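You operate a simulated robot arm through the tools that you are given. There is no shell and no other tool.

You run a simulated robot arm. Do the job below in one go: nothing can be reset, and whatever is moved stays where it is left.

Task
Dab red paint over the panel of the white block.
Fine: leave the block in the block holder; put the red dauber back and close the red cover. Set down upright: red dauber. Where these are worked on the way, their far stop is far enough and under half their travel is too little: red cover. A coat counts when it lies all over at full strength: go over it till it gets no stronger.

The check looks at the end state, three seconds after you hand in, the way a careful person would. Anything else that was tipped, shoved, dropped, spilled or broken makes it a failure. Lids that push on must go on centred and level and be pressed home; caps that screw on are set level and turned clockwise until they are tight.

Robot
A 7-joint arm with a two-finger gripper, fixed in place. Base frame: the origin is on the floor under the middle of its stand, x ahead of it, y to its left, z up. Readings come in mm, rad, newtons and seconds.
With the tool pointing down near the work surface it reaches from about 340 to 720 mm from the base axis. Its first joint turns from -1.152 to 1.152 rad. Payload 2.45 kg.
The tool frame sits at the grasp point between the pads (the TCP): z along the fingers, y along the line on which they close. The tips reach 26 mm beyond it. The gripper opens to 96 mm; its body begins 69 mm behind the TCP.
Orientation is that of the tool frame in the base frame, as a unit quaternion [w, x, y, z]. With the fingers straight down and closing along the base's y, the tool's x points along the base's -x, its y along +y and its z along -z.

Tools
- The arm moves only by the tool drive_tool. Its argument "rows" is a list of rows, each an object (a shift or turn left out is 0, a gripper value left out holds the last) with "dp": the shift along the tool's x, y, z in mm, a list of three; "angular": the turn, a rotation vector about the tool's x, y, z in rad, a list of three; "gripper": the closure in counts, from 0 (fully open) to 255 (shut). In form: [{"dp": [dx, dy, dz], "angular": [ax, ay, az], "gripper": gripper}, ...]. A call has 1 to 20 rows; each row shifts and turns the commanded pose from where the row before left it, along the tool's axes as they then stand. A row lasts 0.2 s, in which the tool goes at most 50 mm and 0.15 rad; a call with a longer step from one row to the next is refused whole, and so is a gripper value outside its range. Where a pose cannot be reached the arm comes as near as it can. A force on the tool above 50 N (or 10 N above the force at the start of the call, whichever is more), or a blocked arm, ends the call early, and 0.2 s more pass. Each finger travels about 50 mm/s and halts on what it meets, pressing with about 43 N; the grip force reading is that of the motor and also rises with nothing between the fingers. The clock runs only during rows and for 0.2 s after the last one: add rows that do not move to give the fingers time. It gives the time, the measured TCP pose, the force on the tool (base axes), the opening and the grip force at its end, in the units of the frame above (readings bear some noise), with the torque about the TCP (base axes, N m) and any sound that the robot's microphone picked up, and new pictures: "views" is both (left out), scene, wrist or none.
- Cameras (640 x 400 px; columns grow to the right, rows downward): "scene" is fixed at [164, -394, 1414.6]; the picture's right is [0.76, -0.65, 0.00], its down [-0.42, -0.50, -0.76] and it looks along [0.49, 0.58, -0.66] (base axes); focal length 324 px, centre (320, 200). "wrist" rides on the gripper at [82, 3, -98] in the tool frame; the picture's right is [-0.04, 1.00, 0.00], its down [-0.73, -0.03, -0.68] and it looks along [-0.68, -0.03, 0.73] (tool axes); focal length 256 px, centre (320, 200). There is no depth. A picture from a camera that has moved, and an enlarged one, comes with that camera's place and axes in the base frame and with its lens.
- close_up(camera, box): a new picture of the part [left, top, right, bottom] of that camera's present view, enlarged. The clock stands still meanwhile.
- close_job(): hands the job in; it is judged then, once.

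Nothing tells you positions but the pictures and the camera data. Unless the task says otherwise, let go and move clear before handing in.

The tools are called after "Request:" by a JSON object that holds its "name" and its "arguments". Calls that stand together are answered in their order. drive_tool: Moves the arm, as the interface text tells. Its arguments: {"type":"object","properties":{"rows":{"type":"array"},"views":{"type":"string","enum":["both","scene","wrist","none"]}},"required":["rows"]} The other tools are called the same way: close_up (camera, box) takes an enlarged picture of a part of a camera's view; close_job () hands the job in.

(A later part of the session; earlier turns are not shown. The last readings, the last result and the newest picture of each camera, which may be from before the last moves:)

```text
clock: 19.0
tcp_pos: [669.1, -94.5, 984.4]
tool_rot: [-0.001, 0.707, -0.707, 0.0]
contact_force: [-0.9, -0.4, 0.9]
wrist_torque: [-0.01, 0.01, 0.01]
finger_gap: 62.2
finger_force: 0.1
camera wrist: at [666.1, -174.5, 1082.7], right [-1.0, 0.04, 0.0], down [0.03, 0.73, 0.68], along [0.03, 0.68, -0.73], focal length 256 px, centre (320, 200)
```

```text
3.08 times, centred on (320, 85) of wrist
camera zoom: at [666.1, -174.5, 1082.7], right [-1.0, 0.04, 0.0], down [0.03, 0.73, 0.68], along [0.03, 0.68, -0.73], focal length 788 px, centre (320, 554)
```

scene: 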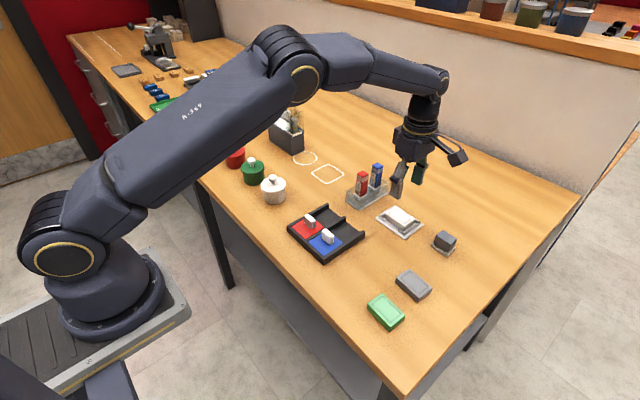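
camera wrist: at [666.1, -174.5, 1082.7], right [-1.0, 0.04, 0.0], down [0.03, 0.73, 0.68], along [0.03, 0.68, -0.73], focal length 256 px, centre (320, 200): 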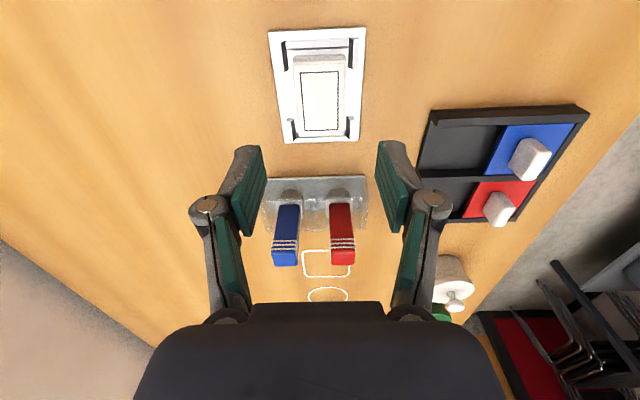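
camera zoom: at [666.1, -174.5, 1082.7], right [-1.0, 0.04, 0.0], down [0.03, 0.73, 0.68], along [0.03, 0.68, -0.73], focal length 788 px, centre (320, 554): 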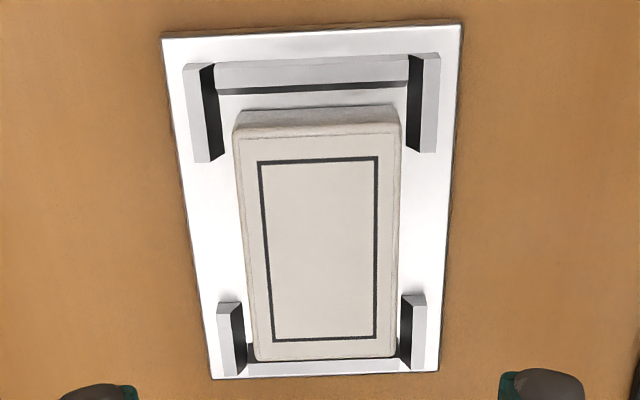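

The block sits centred in the holder. Next is the red cover, so I'll go over its knob near (489, 22).

Request:
{"name": "drive_tool", "arguments": {"rows": [{"dp": [-23.3, 36, 0]}, {"dp": [-23.3, 36, 0]}, {"dp": [-23.3, 36, 0]}, {"dp": [-23.3, 36, 0]}, {"dp": [-23.3, 36, 0]}, {"dp": [0, 0, 0]}, {"dp": [0, 0, 0]}]}}

Request:
{"name": "close_up", "arguments": {"camera": "wrist", "box": [200, 20, 440, 170]}}

Request:
{"name": "close_up", "arguments": {"camera": "scene", "box": [280, 190, 380, 270]}}

```text
clock: 20.6
tcp_pos: [488.5, 24.4, 981.9]
tool_rot: [0.0, -0.707, 0.708, 0.0]
contact_force: [-0.6, 0.4, 1.2]
wrist_torque: [0.0, -0.04, -0.01]
finger_gap: 62.2
finger_force: 0.1
camera wrist: at [485.1, -56.7, 1081.2], right [-1.0, 0.04, 0.0], down [0.03, 0.73, 0.68], along [0.03, 0.68, -0.73], focal length 256 px, centre (320, 200)
```

scene: 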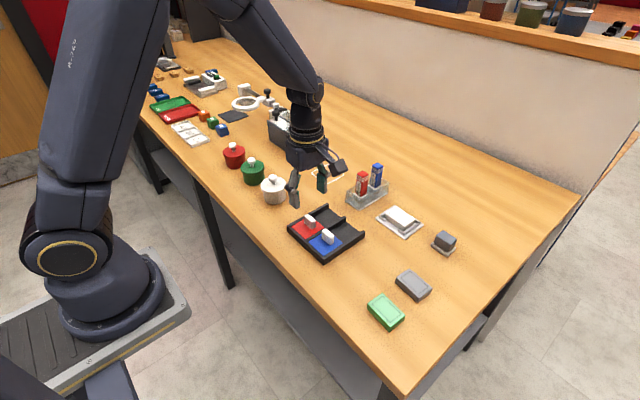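
wrist: 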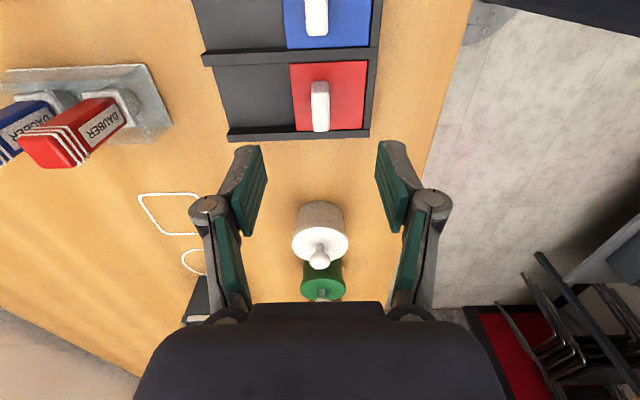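

```text
2.67 times, centred on (320, 95) of wrist
camera zoom: at [485.1, -56.7, 1081.2], right [-1.0, 0.04, 0.0], down [0.03, 0.73, 0.68], along [0.03, 0.68, -0.73], focal length 683 px, centre (320, 480)
```

zoom: 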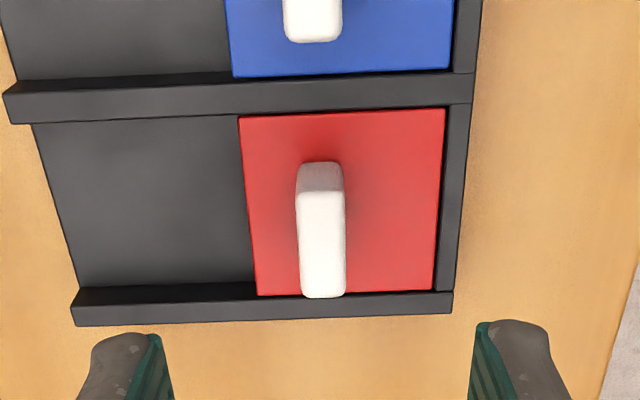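

```text
5.00 times, centred on (330, 230) of scene
camera zoom: at [164.0, -394.0, 1414.6], right [0.76, -0.65, 0.0], down [-0.42, -0.5, -0.76], along [0.49, 0.58, -0.66], focal length 1622 px, centre (270, 50)
```

zoom: 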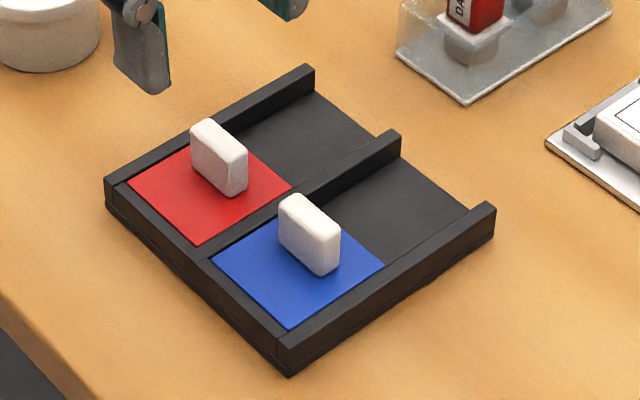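

The knob is a thin slab across the slide direction, and the gripper already closes along x. I'll go down over it and grip.

Request:
{"name": "drive_tool", "arguments": {"rows": [{"dp": [0, 0, 25], "gripper": 145}, {"dp": [0, 0.5, 25]}, {"dp": [0, 0, 15]}, {"dp": [0, 0, 8]}, {"dp": [0, 0, 0]}, {"dp": [0, 0, 0]}]}}

Request:
{"name": "close_up", "arguments": {"camera": "wrist", "box": [220, 80, 420, 220]}}

Request:
{"name": "close_up", "arguments": {"camera": "scene", "box": [280, 190, 380, 270]}}

```text
clock: 22.0
tcp_pos: [488.8, 23.2, 911.4]
tool_rot: [-0.001, -0.706, 0.708, -0.001]
contact_force: [0.1, 0.5, -0.8]
wrist_torque: [-0.01, -0.02, -0.02]
finger_gap: 41.4
finger_force: 0.1
camera wrist: at [485.4, -57.4, 1008.5], right [-1.0, 0.04, 0.0], down [0.03, 0.73, 0.68], along [0.03, 0.68, -0.73], focal length 256 px, centre (320, 200)
```

scene: 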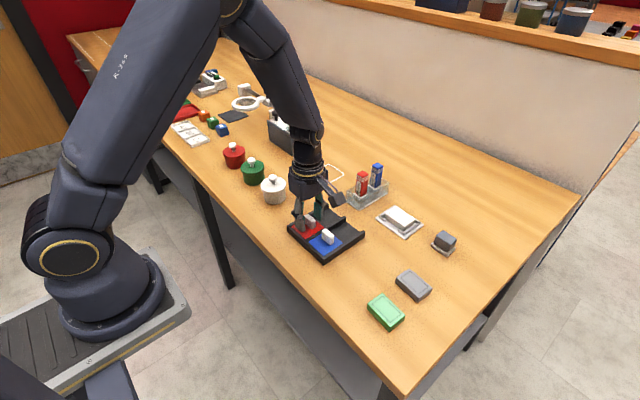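
wrist: 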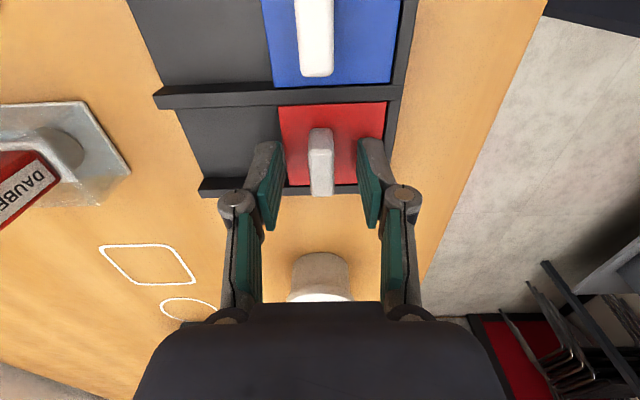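

```text
2.86 times, centred on (320, 150) of wrist
camera zoom: at [485.4, -57.4, 1008.5], right [-1.0, 0.04, 0.0], down [0.03, 0.73, 0.68], along [0.03, 0.68, -0.73], focal length 731 px, centre (320, 343)
```

zoom: 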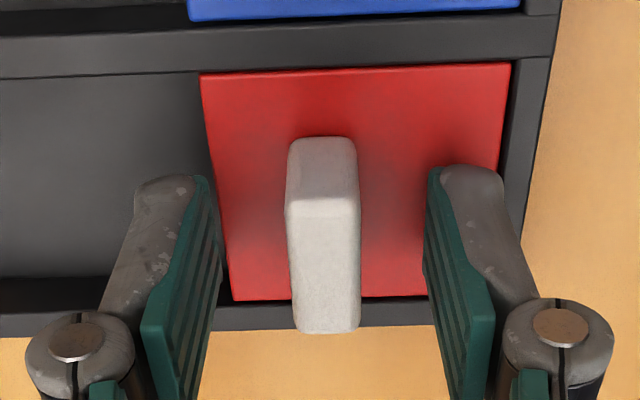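

```text
5.00 times, centred on (330, 230) of scene
camera zoom: at [164.0, -394.0, 1414.6], right [0.76, -0.65, 0.0], down [-0.42, -0.5, -0.76], along [0.49, 0.58, -0.66], focal length 1622 px, centre (270, 50)
```

zoom: 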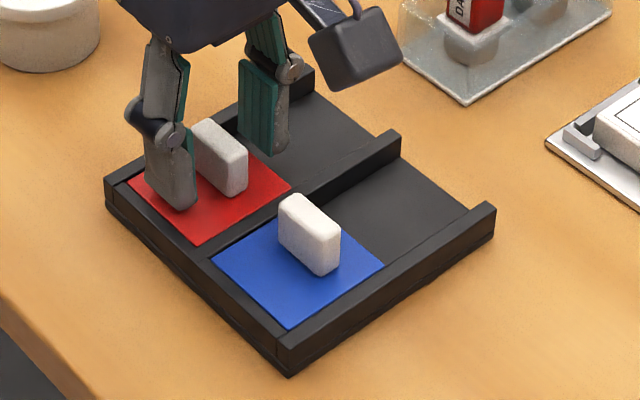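

Request:
{"name": "drive_tool", "arguments": {"rows": [{"dp": [0, 0.5, 3]}, {"dp": [0, 0, 0], "gripper": 255}, {"dp": [0, 0, 0]}, {"dp": [0, 0, 0]}, {"dp": [0, 0, 0]}]}}

Request:
{"name": "close_up", "arguments": {"camera": "wrist", "box": [220, 80, 420, 220]}}

```text
clock: 23.2
tcp_pos: [487.3, 23.7, 906.1]
tool_rot: [0.0, -0.707, 0.708, 0.0]
contact_force: [-0.2, -0.9, -1.4]
wrist_torque: [-0.08, 0.01, 0.01]
finger_gap: 12.0
finger_force: 39.3
camera wrist: at [484.7, -57.5, 1005.6], right [-1.0, 0.04, 0.0], down [0.03, 0.73, 0.68], along [0.03, 0.68, -0.73], focal length 256 px, centre (320, 200)
```

scene: 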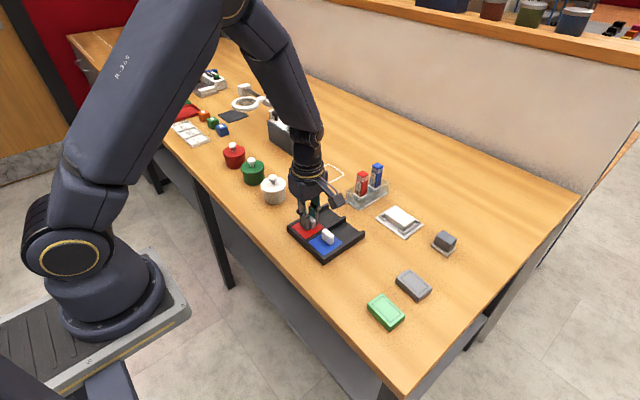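
wrist: 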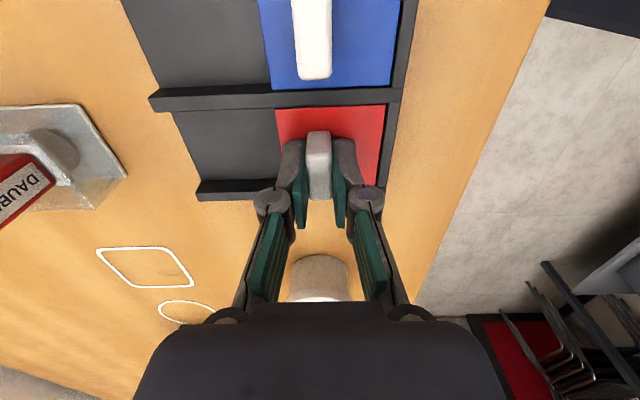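

```text
2.86 times, centred on (320, 150) of wrist
camera zoom: at [484.7, -57.5, 1005.6], right [-1.0, 0.04, 0.0], down [0.03, 0.73, 0.68], along [0.03, 0.68, -0.73], focal length 731 px, centre (320, 343)
```

zoom: 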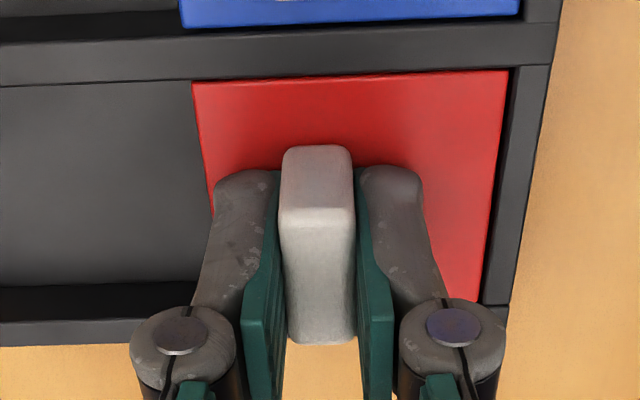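

The knob is gripped at 12 mm. I'll slide the cover in +x toward the open end.

Request:
{"name": "drive_tool", "arguments": {"rows": [{"dp": [0, -4, 0]}, {"dp": [0, -8, 0]}, {"dp": [0, -8, 0]}, {"dp": [0, -8, 0]}, {"dp": [0, -8, 0]}, {"dp": [0, -8, 0]}, {"dp": [0, -6, 0]}, {"dp": [0, 0, 0]}]}}

Request:
{"name": "close_up", "arguments": {"camera": "wrist", "box": [220, 60, 460, 220]}}

Request:
{"name": "close_up", "arguments": {"camera": "scene", "box": [280, 190, 380, 270]}}

```text
clock: 25.0
tcp_pos: [538.3, 22.9, 905.8]
tool_rot: [0.0, -0.707, 0.707, -0.001]
contact_force: [0.0, 0.4, 4.8]
wrist_torque: [-0.04, 0.02, 0.06]
finger_gap: 12.2
finger_force: 38.7
camera wrist: at [535.1, -57.6, 1005.5], right [-1.0, 0.04, 0.0], down [0.03, 0.73, 0.68], along [0.03, 0.68, -0.73], focal length 256 px, centre (320, 200)
```

scene: 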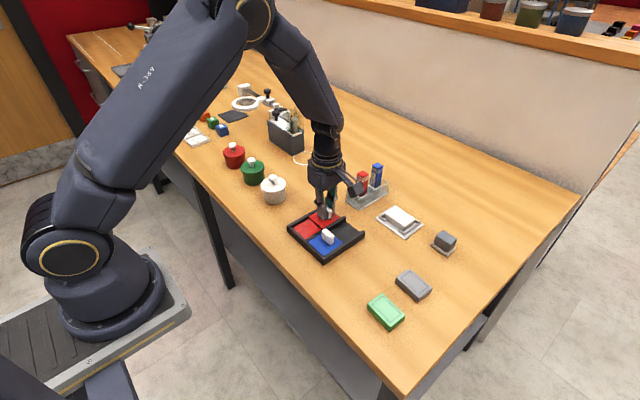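
wrist: 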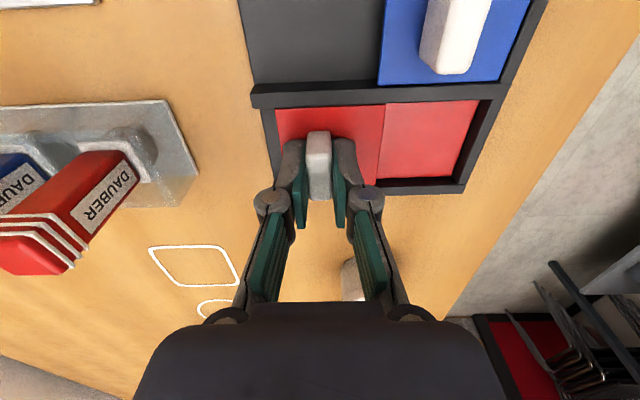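

```text
2.50 times, centred on (340, 140) of wrist
camera zoom: at [535.1, -57.6, 1005.5], right [-1.0, 0.04, 0.0], down [0.03, 0.73, 0.68], along [0.03, 0.68, -0.73], focal length 640 px, centre (270, 350)
```

zoom: 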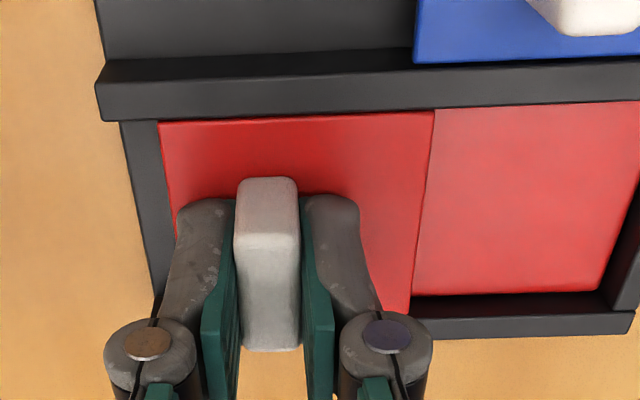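

```text
5.00 times, centred on (330, 230) of scene
camera zoom: at [164.0, -394.0, 1414.6], right [0.76, -0.65, 0.0], down [-0.42, -0.5, -0.76], along [0.49, 0.58, -0.66], focal length 1622 px, centre (270, 50)
```

zoom: 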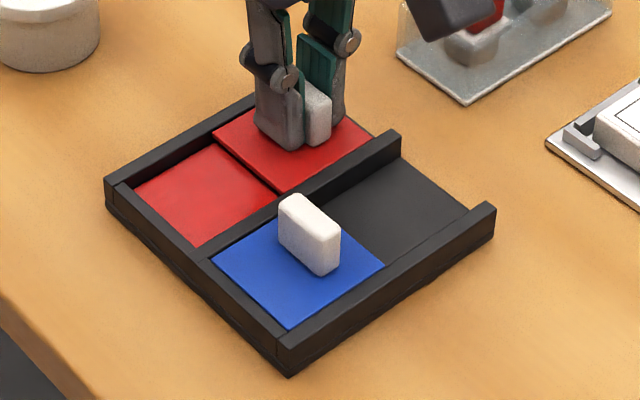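

Request:
{"name": "drive_tool", "arguments": {"rows": [{"dp": [0, -3, 0]}, {"dp": [0, -3, 0]}, {"dp": [0, 0, 0]}], "views": "none"}}

```text
clock: 25.8
tcp_pos: [545.5, 22.4, 906.9]
tool_rot: [0.0, -0.706, 0.708, 0.0]
contact_force: [2.6, 0.8, -0.5]
wrist_torque: [0.16, -0.04, 0.05]
finger_gap: 12.1
finger_force: 39.0
```

Request:
{"name": "drive_tool", "arguments": {"rows": [{"dp": [0, -2, 0]}, {"dp": [0, -2, 0]}, {"dp": [0, 0, 0]}]}}

Request:
{"name": "close_up", "arguments": {"camera": "scene", "box": [280, 190, 380, 270]}}

Request:
{"name": "close_up", "arguments": {"camera": "wrist", "box": [220, 60, 460, 220]}}

```text
clock: 26.6
tcp_pos: [547.1, 22.6, 907.4]
tool_rot: [0.001, 0.707, -0.707, 0.0]
contact_force: [-13.8, 0.9, 13.9]
wrist_torque: [-0.03, 0.32, -0.02]
finger_gap: 12.2
finger_force: 38.8
camera wrist: at [543.8, -57.4, 1005.6], right [-1.0, 0.04, 0.0], down [0.03, 0.73, 0.68], along [0.02, 0.68, -0.73], focal length 256 px, centre (320, 200)
```

scene: 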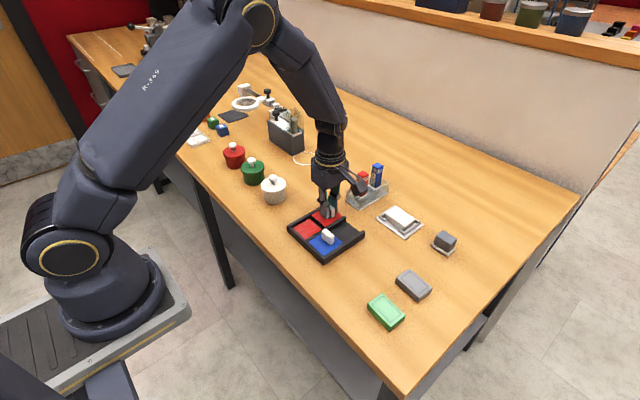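
wrist: 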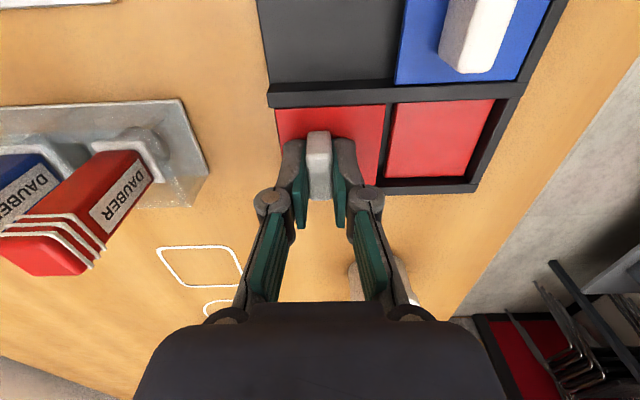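

```text
5.00 times, centred on (330, 230) of scene
camera zoom: at [163.4, -394.0, 1414.7], right [0.76, -0.65, 0.0], down [-0.42, -0.5, -0.76], along [0.49, 0.58, -0.66], focal length 1622 px, centre (270, 50)
```

zoom: 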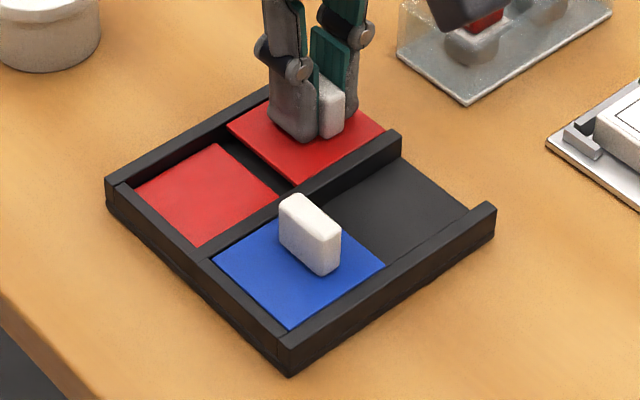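

```text
2.50 times, centred on (340, 140) of wrist
camera zoom: at [543.8, -57.4, 1005.6], right [-1.0, 0.04, 0.0], down [0.03, 0.73, 0.68], along [0.02, 0.68, -0.73], focal length 640 px, centre (270, 350)
```

zoom: 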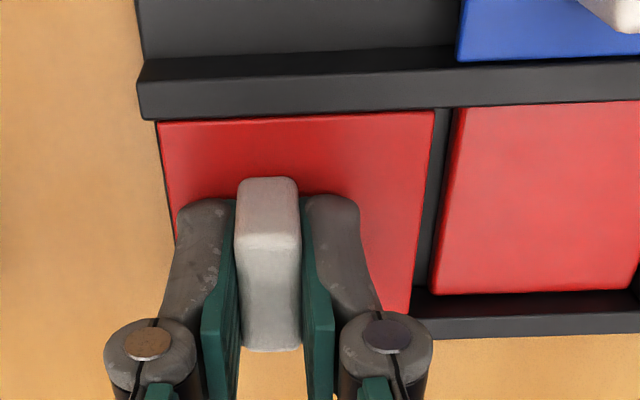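

The cover is at its far stop and the red paint pad is uncovered. I'll back off the pressure, let go, rise and turn the gripper back for the dauber.

Request:
{"name": "drive_tool", "arguments": {"rows": [{"dp": [0, 2, 0]}, {"dp": [0, 0, 0]}, {"dp": [0, 0, 0], "gripper": 150}, {"dp": [0, 0, 0]}, {"dp": [0, 0, 0]}, {"dp": [0, 0, -10]}, {"dp": [0, 0, -30]}, {"dp": [0, 0, -40]}, {"dp": [0, 0, -40]}, {"dp": [0, 0, 0]}], "views": "wrist"}}

Request:
{"name": "drive_tool", "arguments": {"rows": [{"angular": [0, 0, 0.1428]}, {"angular": [0, 0, 0.1428]}, {"angular": [0, 0, 0.1428]}, {"angular": [0, 0, 0.1428]}, {"angular": [0, 0, 0.1428]}, {"angular": [0, 0, 0.1428]}, {"angular": [0, 0, 0.1428]}, {"angular": [0, 0, 0.1428]}, {"angular": [0, 0, 0.1428]}, {"angular": [0, 0, 0.1428]}, {"angular": [0, 0, 0.1428]}, {"dp": [0, 0, 0], "gripper": 130}, {"dp": [0, 0, 0]}]}}

```text
clock: 28.8
tcp_pos: [545.5, 23.8, 1027.0]
tool_rot: [0.001, -0.706, 0.708, 0.0]
contact_force: [-0.2, 0.4, 0.5]
wrist_torque: [0.02, 0.01, 0.02]
finger_gap: 39.5
finger_force: 0.0
camera wrist: at [541.9, -57.4, 1126.0], right [-1.0, 0.04, 0.0], down [0.03, 0.73, 0.68], along [0.03, 0.68, -0.73], focal length 256 px, centre (320, 200)
```

wrist: 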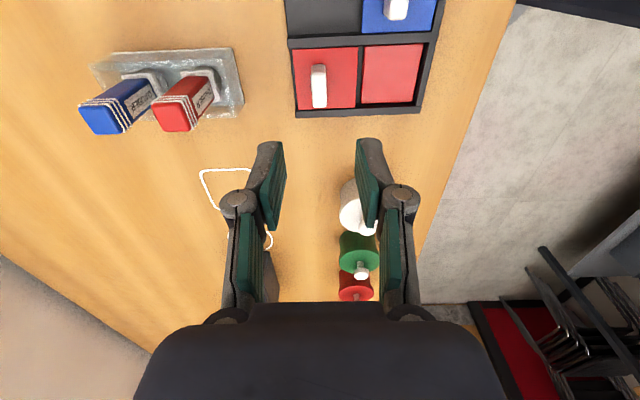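

```text
clock: 31.6
tcp_pos: [545.7, 22.5, 1027.8]
tool_rot: [0.0, 0.001, 1.0, 0.0]
contact_force: [0.9, 0.4, 0.0]
wrist_torque: [-0.01, 0.0, 0.01]
finger_gap: 46.9
finger_force: 0.0
camera wrist: at [464.6, 27.4, 1125.4], right [0.04, 1.0, 0.0], down [0.73, -0.03, 0.68], along [0.68, -0.03, -0.73], focal length 256 px, centre (320, 200)
```

scene: 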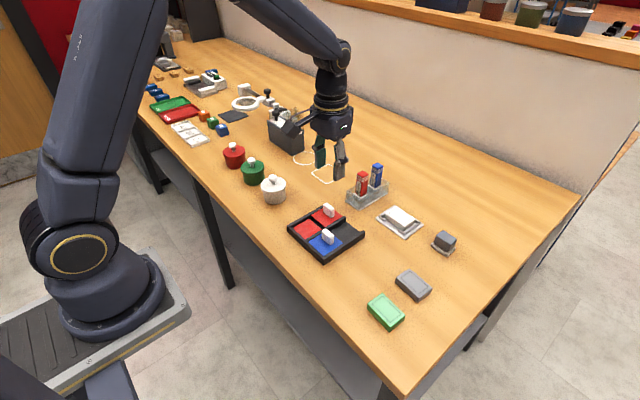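
wrist: 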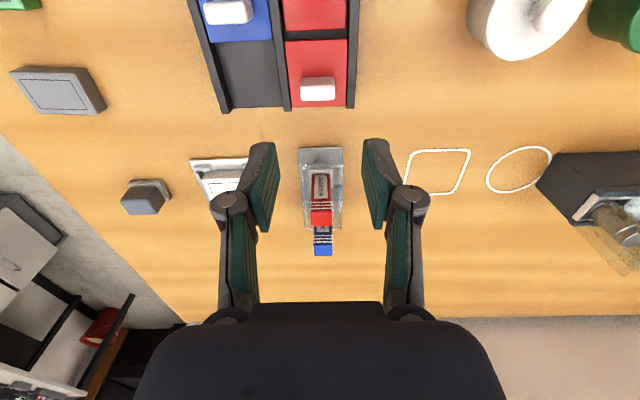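

Request:
{"name": "close_up", "arguments": {"camera": "wrist", "box": [270, 130, 370, 270]}}

Request:
{"name": "close_up", "arguments": {"camera": "scene", "box": [330, 150, 400, 220]}}

Request:
{"name": "close_up", "arguments": {"camera": "scene", "box": [280, 190, 380, 270]}}

```text
2.86 times, centred on (320, 200) of wrist
camera zoom: at [464.6, 27.4, 1125.4], right [0.04, 1.0, 0.0], down [0.73, -0.03, 0.68], along [0.68, -0.03, -0.73], focal length 731 px, centre (320, 200)
```

zoom: 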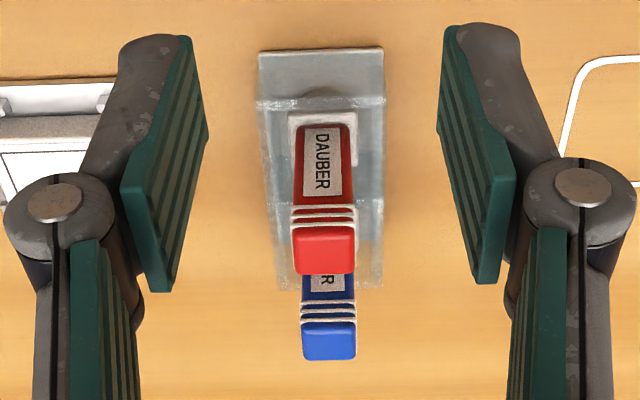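

```text
5.71 times, centred on (365, 185) of scene
camera zoom: at [164.0, -394.0, 1414.6], right [0.76, -0.65, 0.0], down [-0.42, -0.5, -0.76], along [0.49, 0.58, -0.66], focal length 1854 px, centre (63, 286)
```

zoom: 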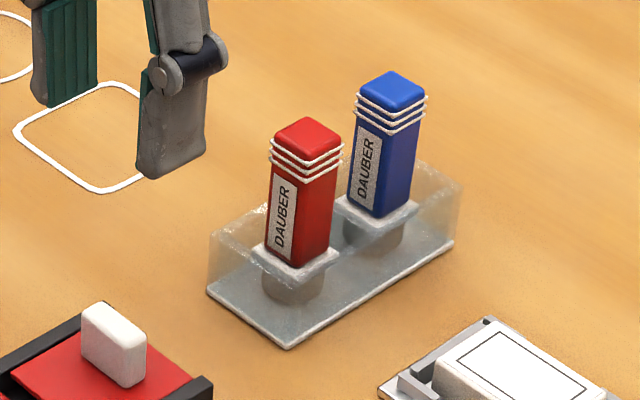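

```text
5.00 times, centred on (330, 230) of scene
camera zoom: at [164.0, -394.0, 1414.6], right [0.76, -0.65, 0.0], down [-0.42, -0.5, -0.76], along [0.49, 0.58, -0.66], focal length 1622 px, centre (270, 50)
```

zoom: 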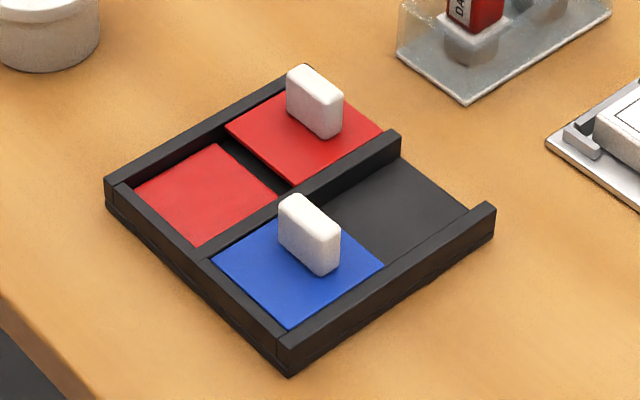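

The red dauber's top is at about (653.6, 21.9, 948) with a handle about 22 mm square. I'll move above it and check alignment before going down.

Request:
{"name": "drive_tool", "arguments": {"rows": [{"dp": [-36, -0.2, 0]}, {"dp": [-36, -0.2, 0]}, {"dp": [-35.9, -0.2, 0]}, {"dp": [0, 0, 25]}, {"dp": [0, 0, 0]}, {"dp": [0, 0, 0]}]}}

Request:
{"name": "close_up", "arguments": {"camera": "wrist", "box": [240, 60, 400, 190]}}

Request:
{"name": "close_up", "arguments": {"camera": "scene", "box": [330, 140, 410, 220]}}

```text
clock: 33.0
tcp_pos: [654.3, 22.2, 1001.9]
tool_rot: [0.0, 0.0, 1.0, 0.0]
contact_force: [0.6, -1.3, 0.6]
wrist_torque: [-0.02, 0.02, 0.01]
finger_gap: 47.2
finger_force: 0.0
camera wrist: at [572.2, 26.5, 1100.1], right [0.04, 1.0, 0.0], down [0.73, -0.03, 0.68], along [0.68, -0.03, -0.73], focal length 256 px, centre (320, 200)
```

scene: 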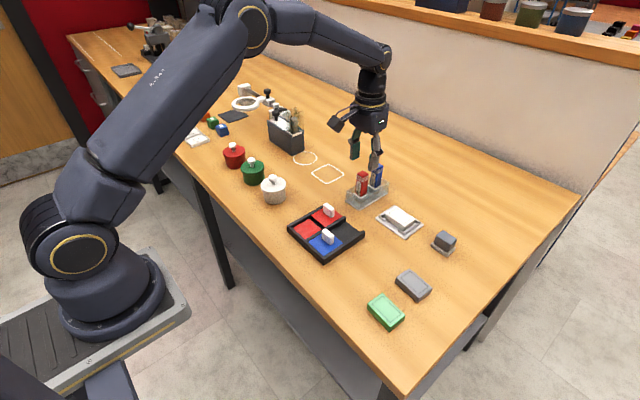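
wrist: 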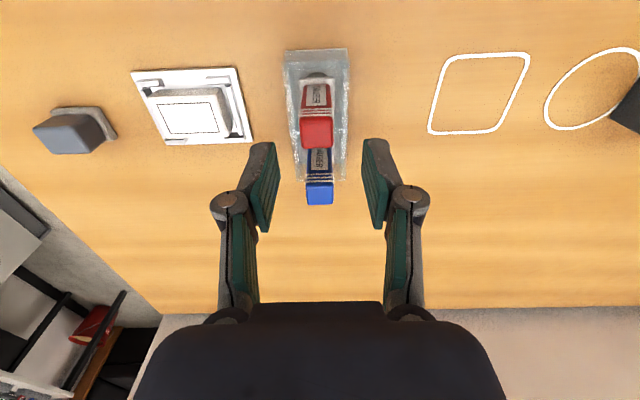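

```text
3.08 times, centred on (320, 125) of wrist
camera zoom: at [572.2, 26.5, 1100.1], right [0.04, 1.0, 0.0], down [0.73, -0.03, 0.68], along [0.68, -0.03, -0.73], focal length 788 px, centre (320, 431)
```

zoom: 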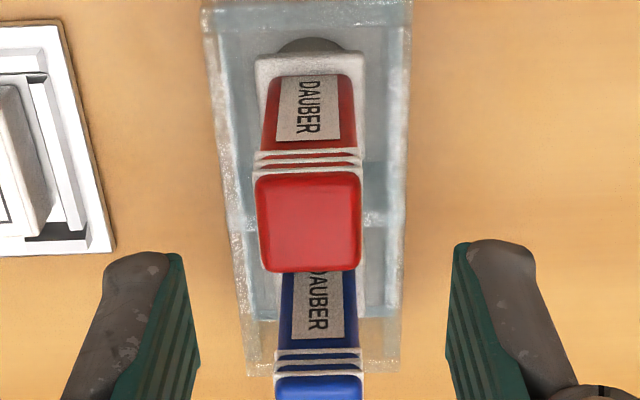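

```text
5.00 times, centred on (370, 180) of scene
camera zoom: at [164.0, -394.0, 1414.6], right [0.76, -0.65, 0.0], down [-0.42, -0.5, -0.76], along [0.49, 0.58, -0.66], focal length 1622 px, centre (70, 300)
```

zoom: 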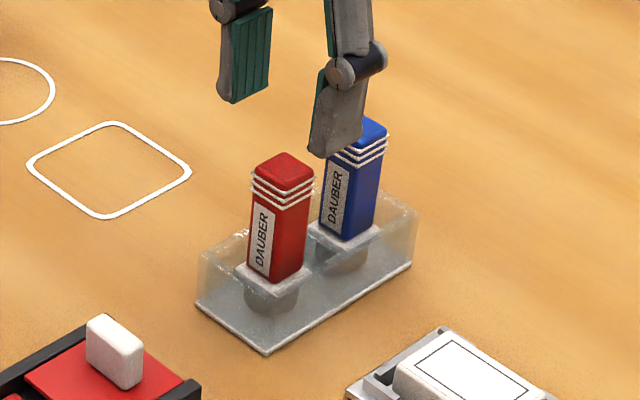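

Request:
{"name": "drive_tool", "arguments": {"rows": [{"dp": [0.6, -0.5, 25]}, {"dp": [0, 0, 25]}, {"dp": [0, 0, 18]}, {"dp": [0, 0, 10]}, {"dp": [0, 0, 0]}, {"dp": [0, 0, 0]}]}}

Request:
{"name": "close_up", "arguments": {"camera": "wrist", "box": [220, 100, 420, 260]}}

Request:
{"name": "close_up", "arguments": {"camera": "scene", "box": [330, 140, 410, 220]}}

```text
clock: 34.4
tcp_pos: [654.2, 22.1, 924.3]
tool_rot: [0.0, 0.0, 1.0, 0.0]
contact_force: [-0.1, -0.3, 0.7]
wrist_torque: [0.0, -0.02, 0.0]
finger_gap: 47.0
finger_force: 0.0
camera wrist: at [572.1, 26.4, 1022.3], right [0.04, 1.0, 0.0], down [0.73, -0.03, 0.68], along [0.68, -0.03, -0.73], focal length 256 px, centre (320, 200)
```

scene: 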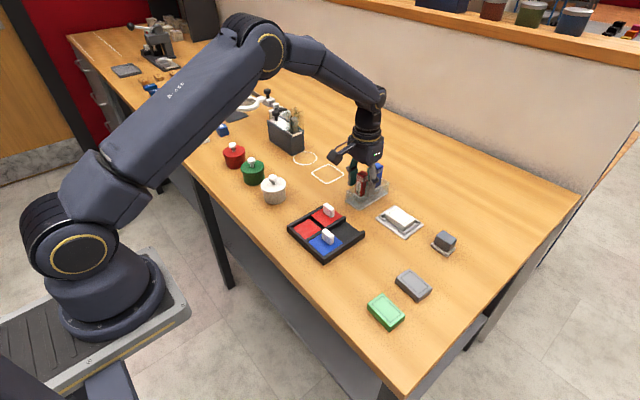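
wrist: 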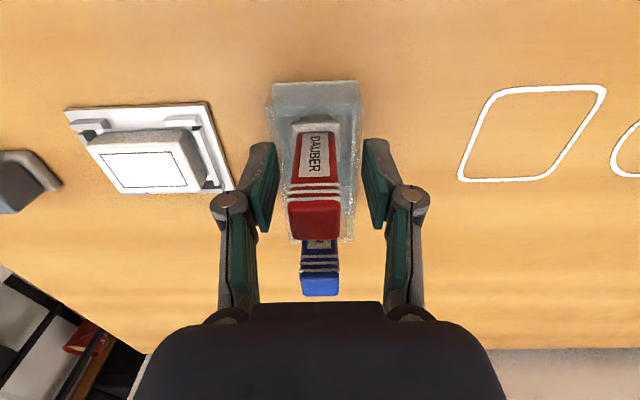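

```text
2.50 times, centred on (320, 180) of wrist
camera zoom: at [572.1, 26.4, 1022.3], right [0.04, 1.0, 0.0], down [0.73, -0.03, 0.68], along [0.68, -0.03, -0.73], focal length 640 px, centre (320, 250)
```

zoom: 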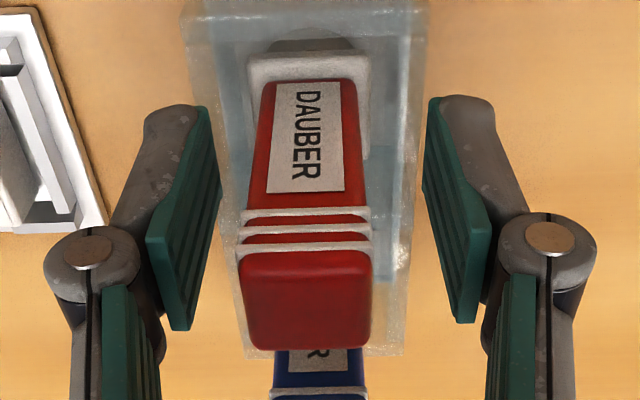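

```text
5.00 times, centred on (370, 180) of scene
camera zoom: at [164.0, -394.0, 1414.6], right [0.76, -0.65, 0.0], down [-0.42, -0.5, -0.76], along [0.49, 0.58, -0.66], focal length 1622 px, centre (70, 300)
```

zoom: 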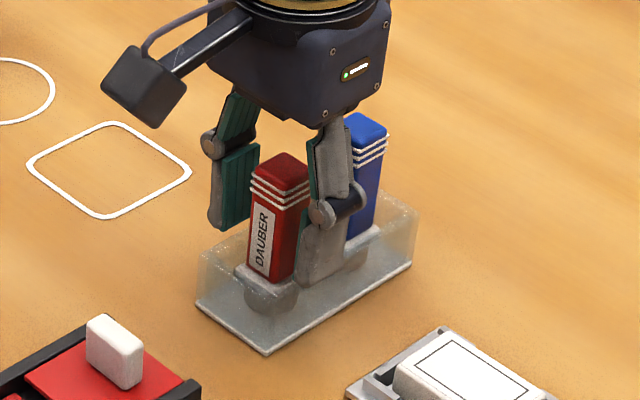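

The handle sits about 2 mm to the -y side of the finger centre, so I'll correct that and then grip.

Request:
{"name": "drive_tool", "arguments": {"rows": [{"dp": [0.5, -2.2, 0]}, {"dp": [0, 0, 0]}, {"dp": [0, 0, 0]}], "views": "wrist"}}

Request:
{"name": "close_up", "arguments": {"camera": "wrist", "box": [220, 100, 420, 260]}}

```text
clock: 35.2
tcp_pos: [654.1, 19.0, 924.3]
tool_rot: [0.0, 0.0, 1.0, 0.001]
contact_force: [-0.4, -0.3, 1.1]
wrist_torque: [-0.02, -0.01, 0.01]
finger_gap: 46.9
finger_force: 0.0
camera wrist: at [571.6, 24.2, 1022.6], right [0.04, 1.0, 0.0], down [0.73, -0.03, 0.68], along [0.68, -0.03, -0.73], focal length 256 px, centre (320, 200)
```

wrist: 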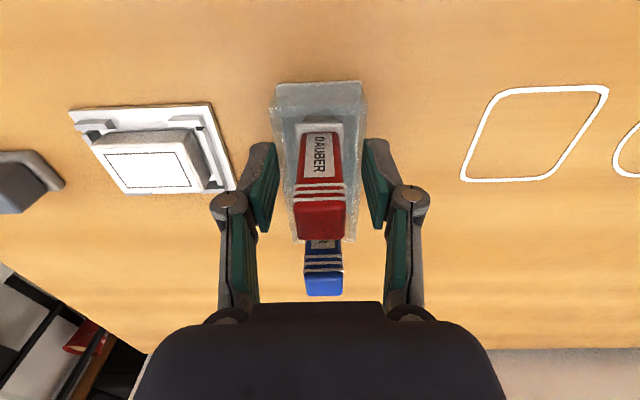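

```text
2.50 times, centred on (320, 180) of wrist
camera zoom: at [571.6, 24.2, 1022.6], right [0.04, 1.0, 0.0], down [0.73, -0.03, 0.68], along [0.68, -0.03, -0.73], focal length 640 px, centre (320, 250)
```

zoom: 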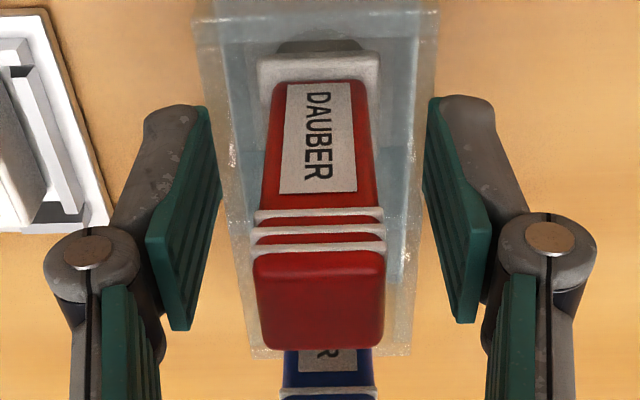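

Request:
{"name": "drive_tool", "arguments": {"rows": [{"dp": [0, 0, 0], "gripper": 255}, {"dp": [0, 0, 0]}, {"dp": [0, 0, 0]}, {"dp": [0, 0, 0]}]}}

Request:
{"name": "close_up", "arguments": {"camera": "wrist", "box": [220, 100, 420, 260]}}

Request:
{"name": "close_up", "arguments": {"camera": "scene", "box": [330, 140, 410, 220]}}

```text
clock: 36.2
tcp_pos: [653.3, 19.0, 923.8]
tool_rot: [0.0, 0.0, 1.0, 0.0]
contact_force: [-0.6, 0.2, 1.5]
wrist_torque: [-0.03, 0.01, 0.0]
finger_gap: 20.5
finger_force: 42.8
camera wrist: at [571.6, 24.2, 1022.6], right [0.04, 1.0, 0.0], down [0.73, -0.03, 0.68], along [0.68, -0.03, -0.73], focal length 256 px, centre (320, 200)
```

scene: 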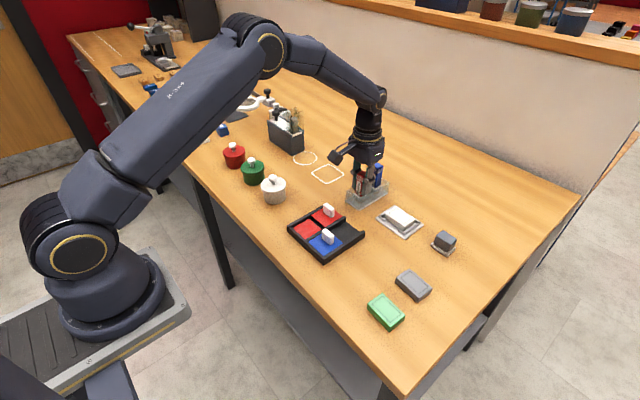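
wrist: 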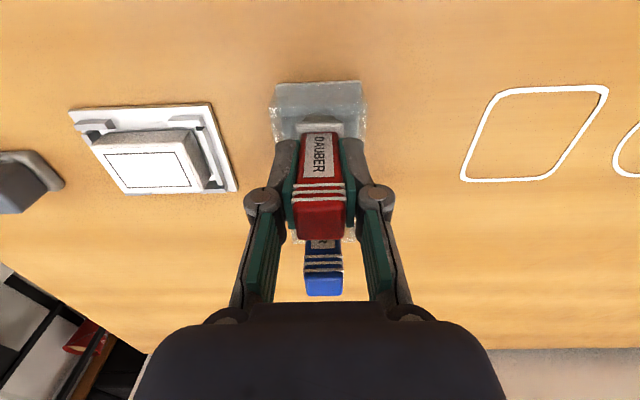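

```text
2.50 times, centred on (320, 180) of wrist
camera zoom: at [571.6, 24.2, 1022.6], right [0.04, 1.0, 0.0], down [0.73, -0.03, 0.68], along [0.68, -0.03, -0.73], focal length 640 px, centre (320, 250)
```

zoom: 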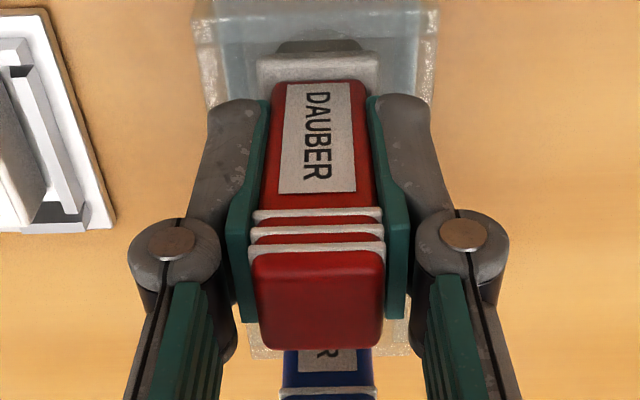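

```text
5.00 times, centred on (370, 180) of scene
camera zoom: at [164.0, -394.0, 1414.6], right [0.76, -0.65, 0.0], down [-0.42, -0.5, -0.76], along [0.49, 0.58, -0.66], focal length 1622 px, centre (70, 300)
```

zoom: 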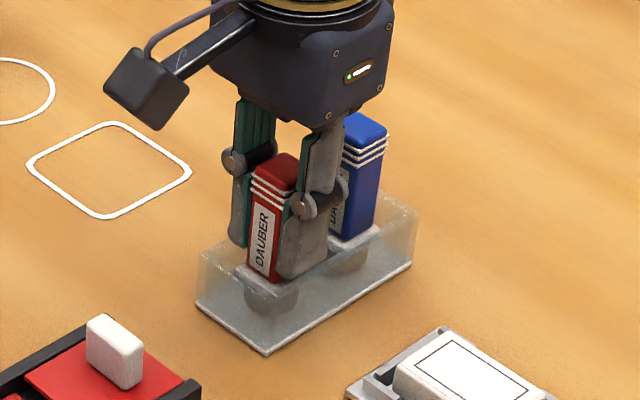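

Gripped at 20.5 mm. I'll lift straight up.

Request:
{"name": "drive_tool", "arguments": {"rows": [{"dp": [0, 0, -4]}, {"dp": [0, 0, -10]}, {"dp": [0, 0, -20]}, {"dp": [0, 0, -25]}, {"dp": [0, 0, -25]}, {"dp": [0, 0, 0]}, {"dp": [0, 0, 0]}]}}

Request:
{"name": "close_up", "arguments": {"camera": "scene", "box": [330, 130, 410, 220]}}

Request:
{"name": "close_up", "arguments": {"camera": "wrist", "box": [220, 60, 420, 260]}}

```text
clock: 37.8
tcp_pos: [652.8, 20.3, 1007.9]
tool_rot: [0.0, 0.0, 1.0, 0.0]
contact_force: [0.1, 0.4, 0.3]
wrist_torque: [-0.01, 0.02, 0.0]
finger_gap: 20.4
finger_force: 42.8
camera wrist: at [571.5, 24.3, 1106.3], right [0.04, 1.0, 0.0], down [0.73, -0.03, 0.68], along [0.68, -0.03, -0.73], focal length 256 px, centre (320, 200)
```

scene: 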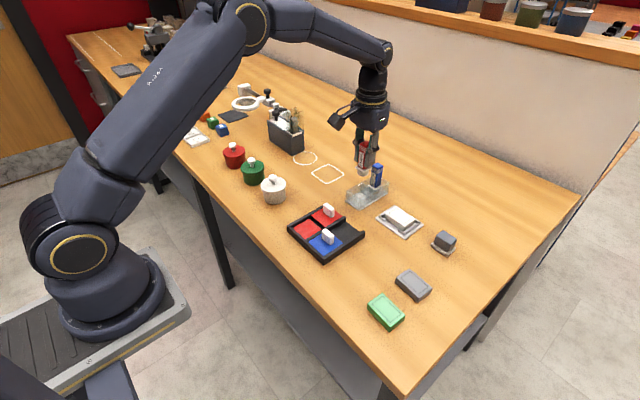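
wrist: 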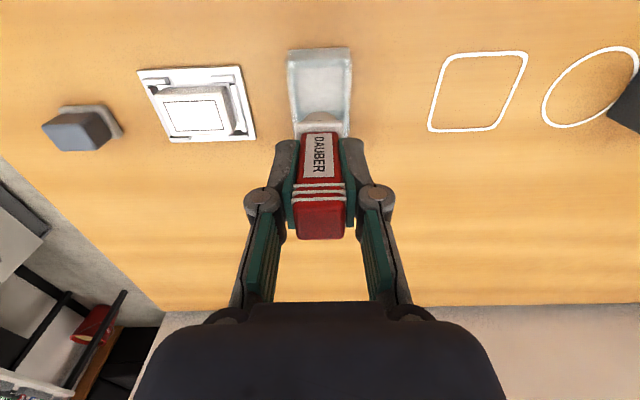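

```text
4.44 times, centred on (370, 175) of scene
camera zoom: at [164.0, -394.0, 1414.6], right [0.76, -0.65, 0.0], down [-0.42, -0.5, -0.76], along [0.49, 0.58, -0.66], focal length 1442 px, centre (98, 311)
```

zoom: 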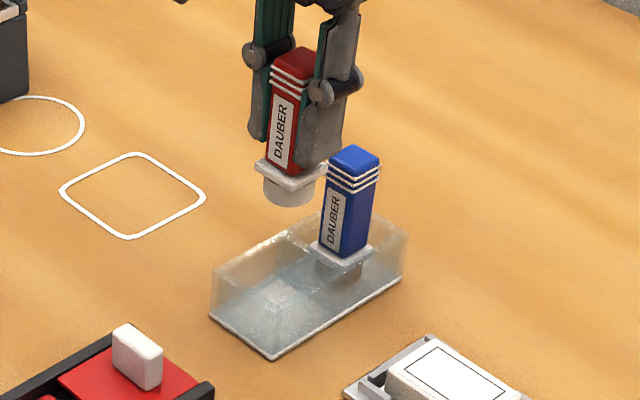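

```text
2.00 times, centred on (320, 160) of wrist
camera zoom: at [571.5, 24.3, 1106.3], right [0.04, 1.0, 0.0], down [0.73, -0.03, 0.68], along [0.68, -0.03, -0.73], focal length 512 px, centre (320, 280)
```

zoom: 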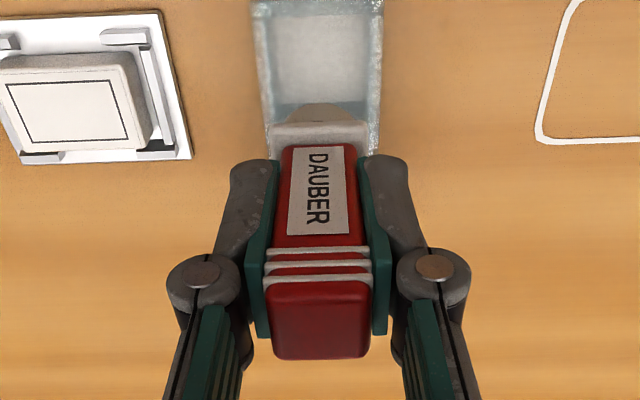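

The dauber is out cleanly: a round foam end about 26 mm across, around 56 mm below the TCP. Next I'll carry it over the red paint pad at about (478, 24).

Request:
{"name": "drive_tool", "arguments": {"rows": [{"dp": [43.6, 0.9, 0]}, {"dp": [43.6, 0.9, 0]}, {"dp": [43.6, 0.9, 0]}, {"dp": [43.6, 0.9, 0]}, {"dp": [0, 0, 30]}, {"dp": [0, 0, 20]}, {"dp": [0, 0, 10]}, {"dp": [0, 0, 0]}, {"dp": [0, 0, 0]}]}}

Request:
{"name": "close_up", "arguments": {"camera": "scene", "box": [270, 170, 370, 260]}}

Request:
{"name": "close_up", "arguments": {"camera": "wrist", "box": [220, 40, 420, 200]}}

```text
clock: 39.8
tcp_pos: [479.1, 23.0, 947.4]
tool_rot: [0.0, 0.001, 1.0, 0.001]
contact_force: [0.1, -0.2, 0.5]
wrist_torque: [-0.01, 0.01, -0.02]
finger_gap: 20.9
finger_force: 43.4
camera wrist: at [396.8, 27.8, 1045.8], right [0.04, 1.0, 0.0], down [0.73, -0.03, 0.68], along [0.68, -0.03, -0.73], focal length 256 px, centre (320, 200)
```

scene: 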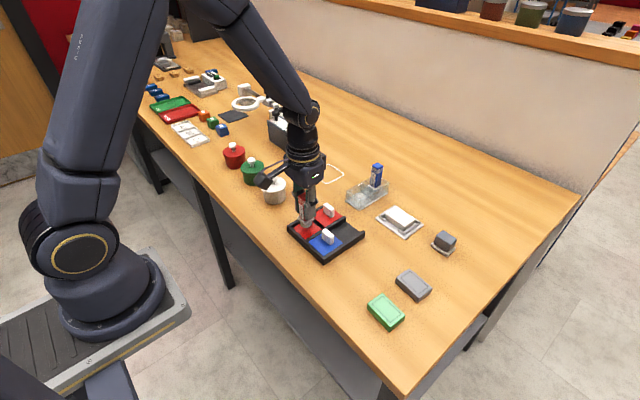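
wrist: 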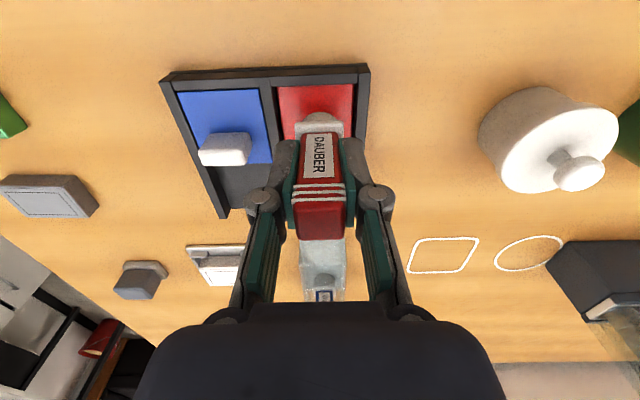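

```text
4.44 times, centred on (320, 215) of scene
camera zoom: at [164.0, -394.0, 1414.6], right [0.76, -0.65, 0.0], down [-0.42, -0.5, -0.76], along [0.49, 0.58, -0.66], focal length 1442 px, centre (320, 133)
```

zoom: 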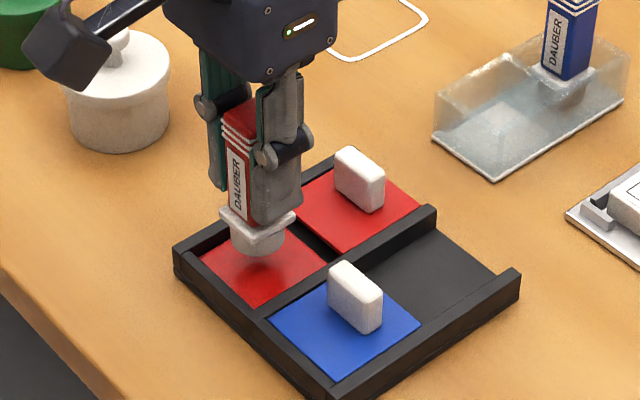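

```text
2.50 times, centred on (320, 120) of wrist
camera zoom: at [396.8, 27.8, 1045.8], right [0.04, 1.0, 0.0], down [0.73, -0.03, 0.68], along [0.68, -0.03, -0.73], focal length 640 px, centre (320, 400)
```

zoom: 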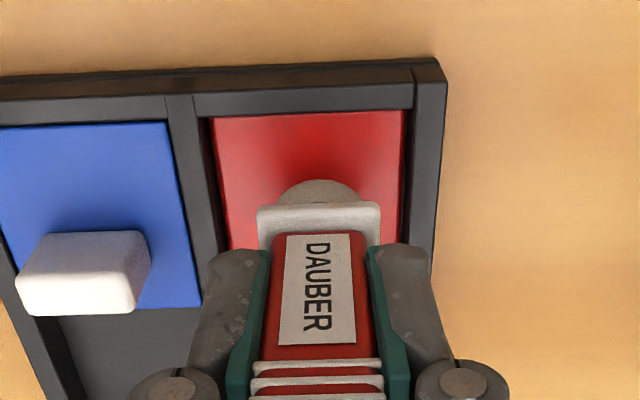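

Request:
{"name": "drive_tool", "arguments": {"rows": [{"dp": [0, 0, 8]}, {"dp": [0, 0, 6]}, {"dp": [0, 0, 0]}], "views": "scene"}}

Request:
{"name": "close_up", "arguments": {"camera": "scene", "box": [280, 190, 350, 250]}}

```text
clock: 40.6
tcp_pos: [479.5, 23.5, 933.4]
tool_rot: [0.0, 0.0, 1.0, -0.001]
contact_force: [0.8, -1.0, 0.2]
wrist_torque: [0.04, 0.0, -0.01]
finger_gap: 20.4
finger_force: 42.9
```

scene: 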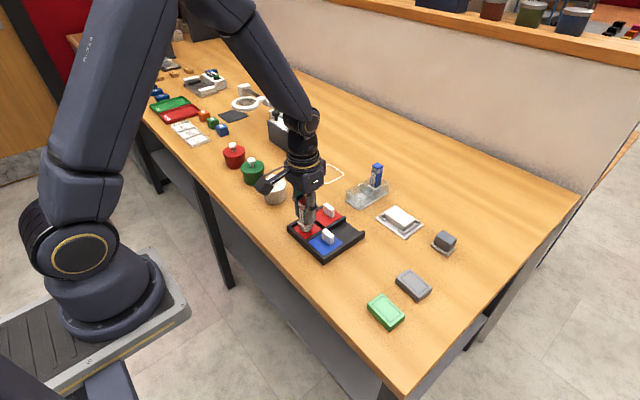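

```text
6.67 times, centred on (315, 220) of scene
camera zoom: at [164.0, -394.0, 1414.6], right [0.76, -0.65, 0.0], down [-0.42, -0.5, -0.76], along [0.49, 0.58, -0.66], focal length 2163 px, centre (353, 67)
```

zoom: 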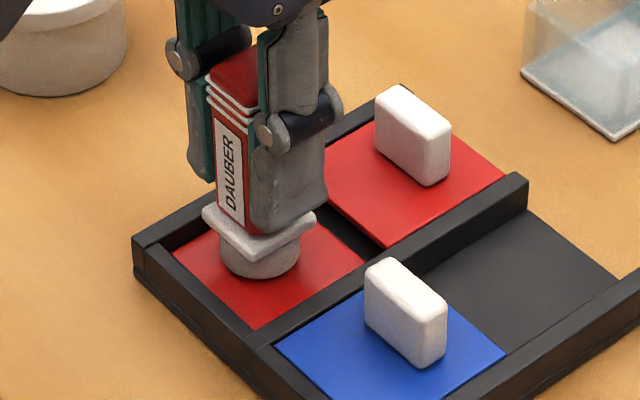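

Request:
{"name": "drive_tool", "arguments": {"rows": [{"dp": [0, 0, 2]}, {"dp": [0, 0, 2]}, {"dp": [0, 0, 0]}], "views": "none"}}

Request:
{"name": "drive_tool", "arguments": {"rows": [{"dp": [0, 0, 1.5]}, {"dp": [0, 0, 1.5]}, {"dp": [0, 0, 0]}], "views": "none"}}

```text
clock: 41.4
tcp_pos: [478.6, 23.4, 932.1]
tool_rot: [0.003, 0.0, 1.0, 0.0]
contact_force: [-4.5, 0.8, 38.2]
wrist_torque: [0.04, 0.21, -0.02]
finger_gap: 20.6
finger_force: 43.5
```

```text
clock: 42.2
tcp_pos: [481.4, 24.0, 928.4]
tool_rot: [0.003, 0.0, 1.0, 0.0]
contact_force: [2.8, -0.1, 37.9]
wrist_torque: [0.03, -0.17, 0.0]
finger_gap: 20.6
finger_force: 42.9
```

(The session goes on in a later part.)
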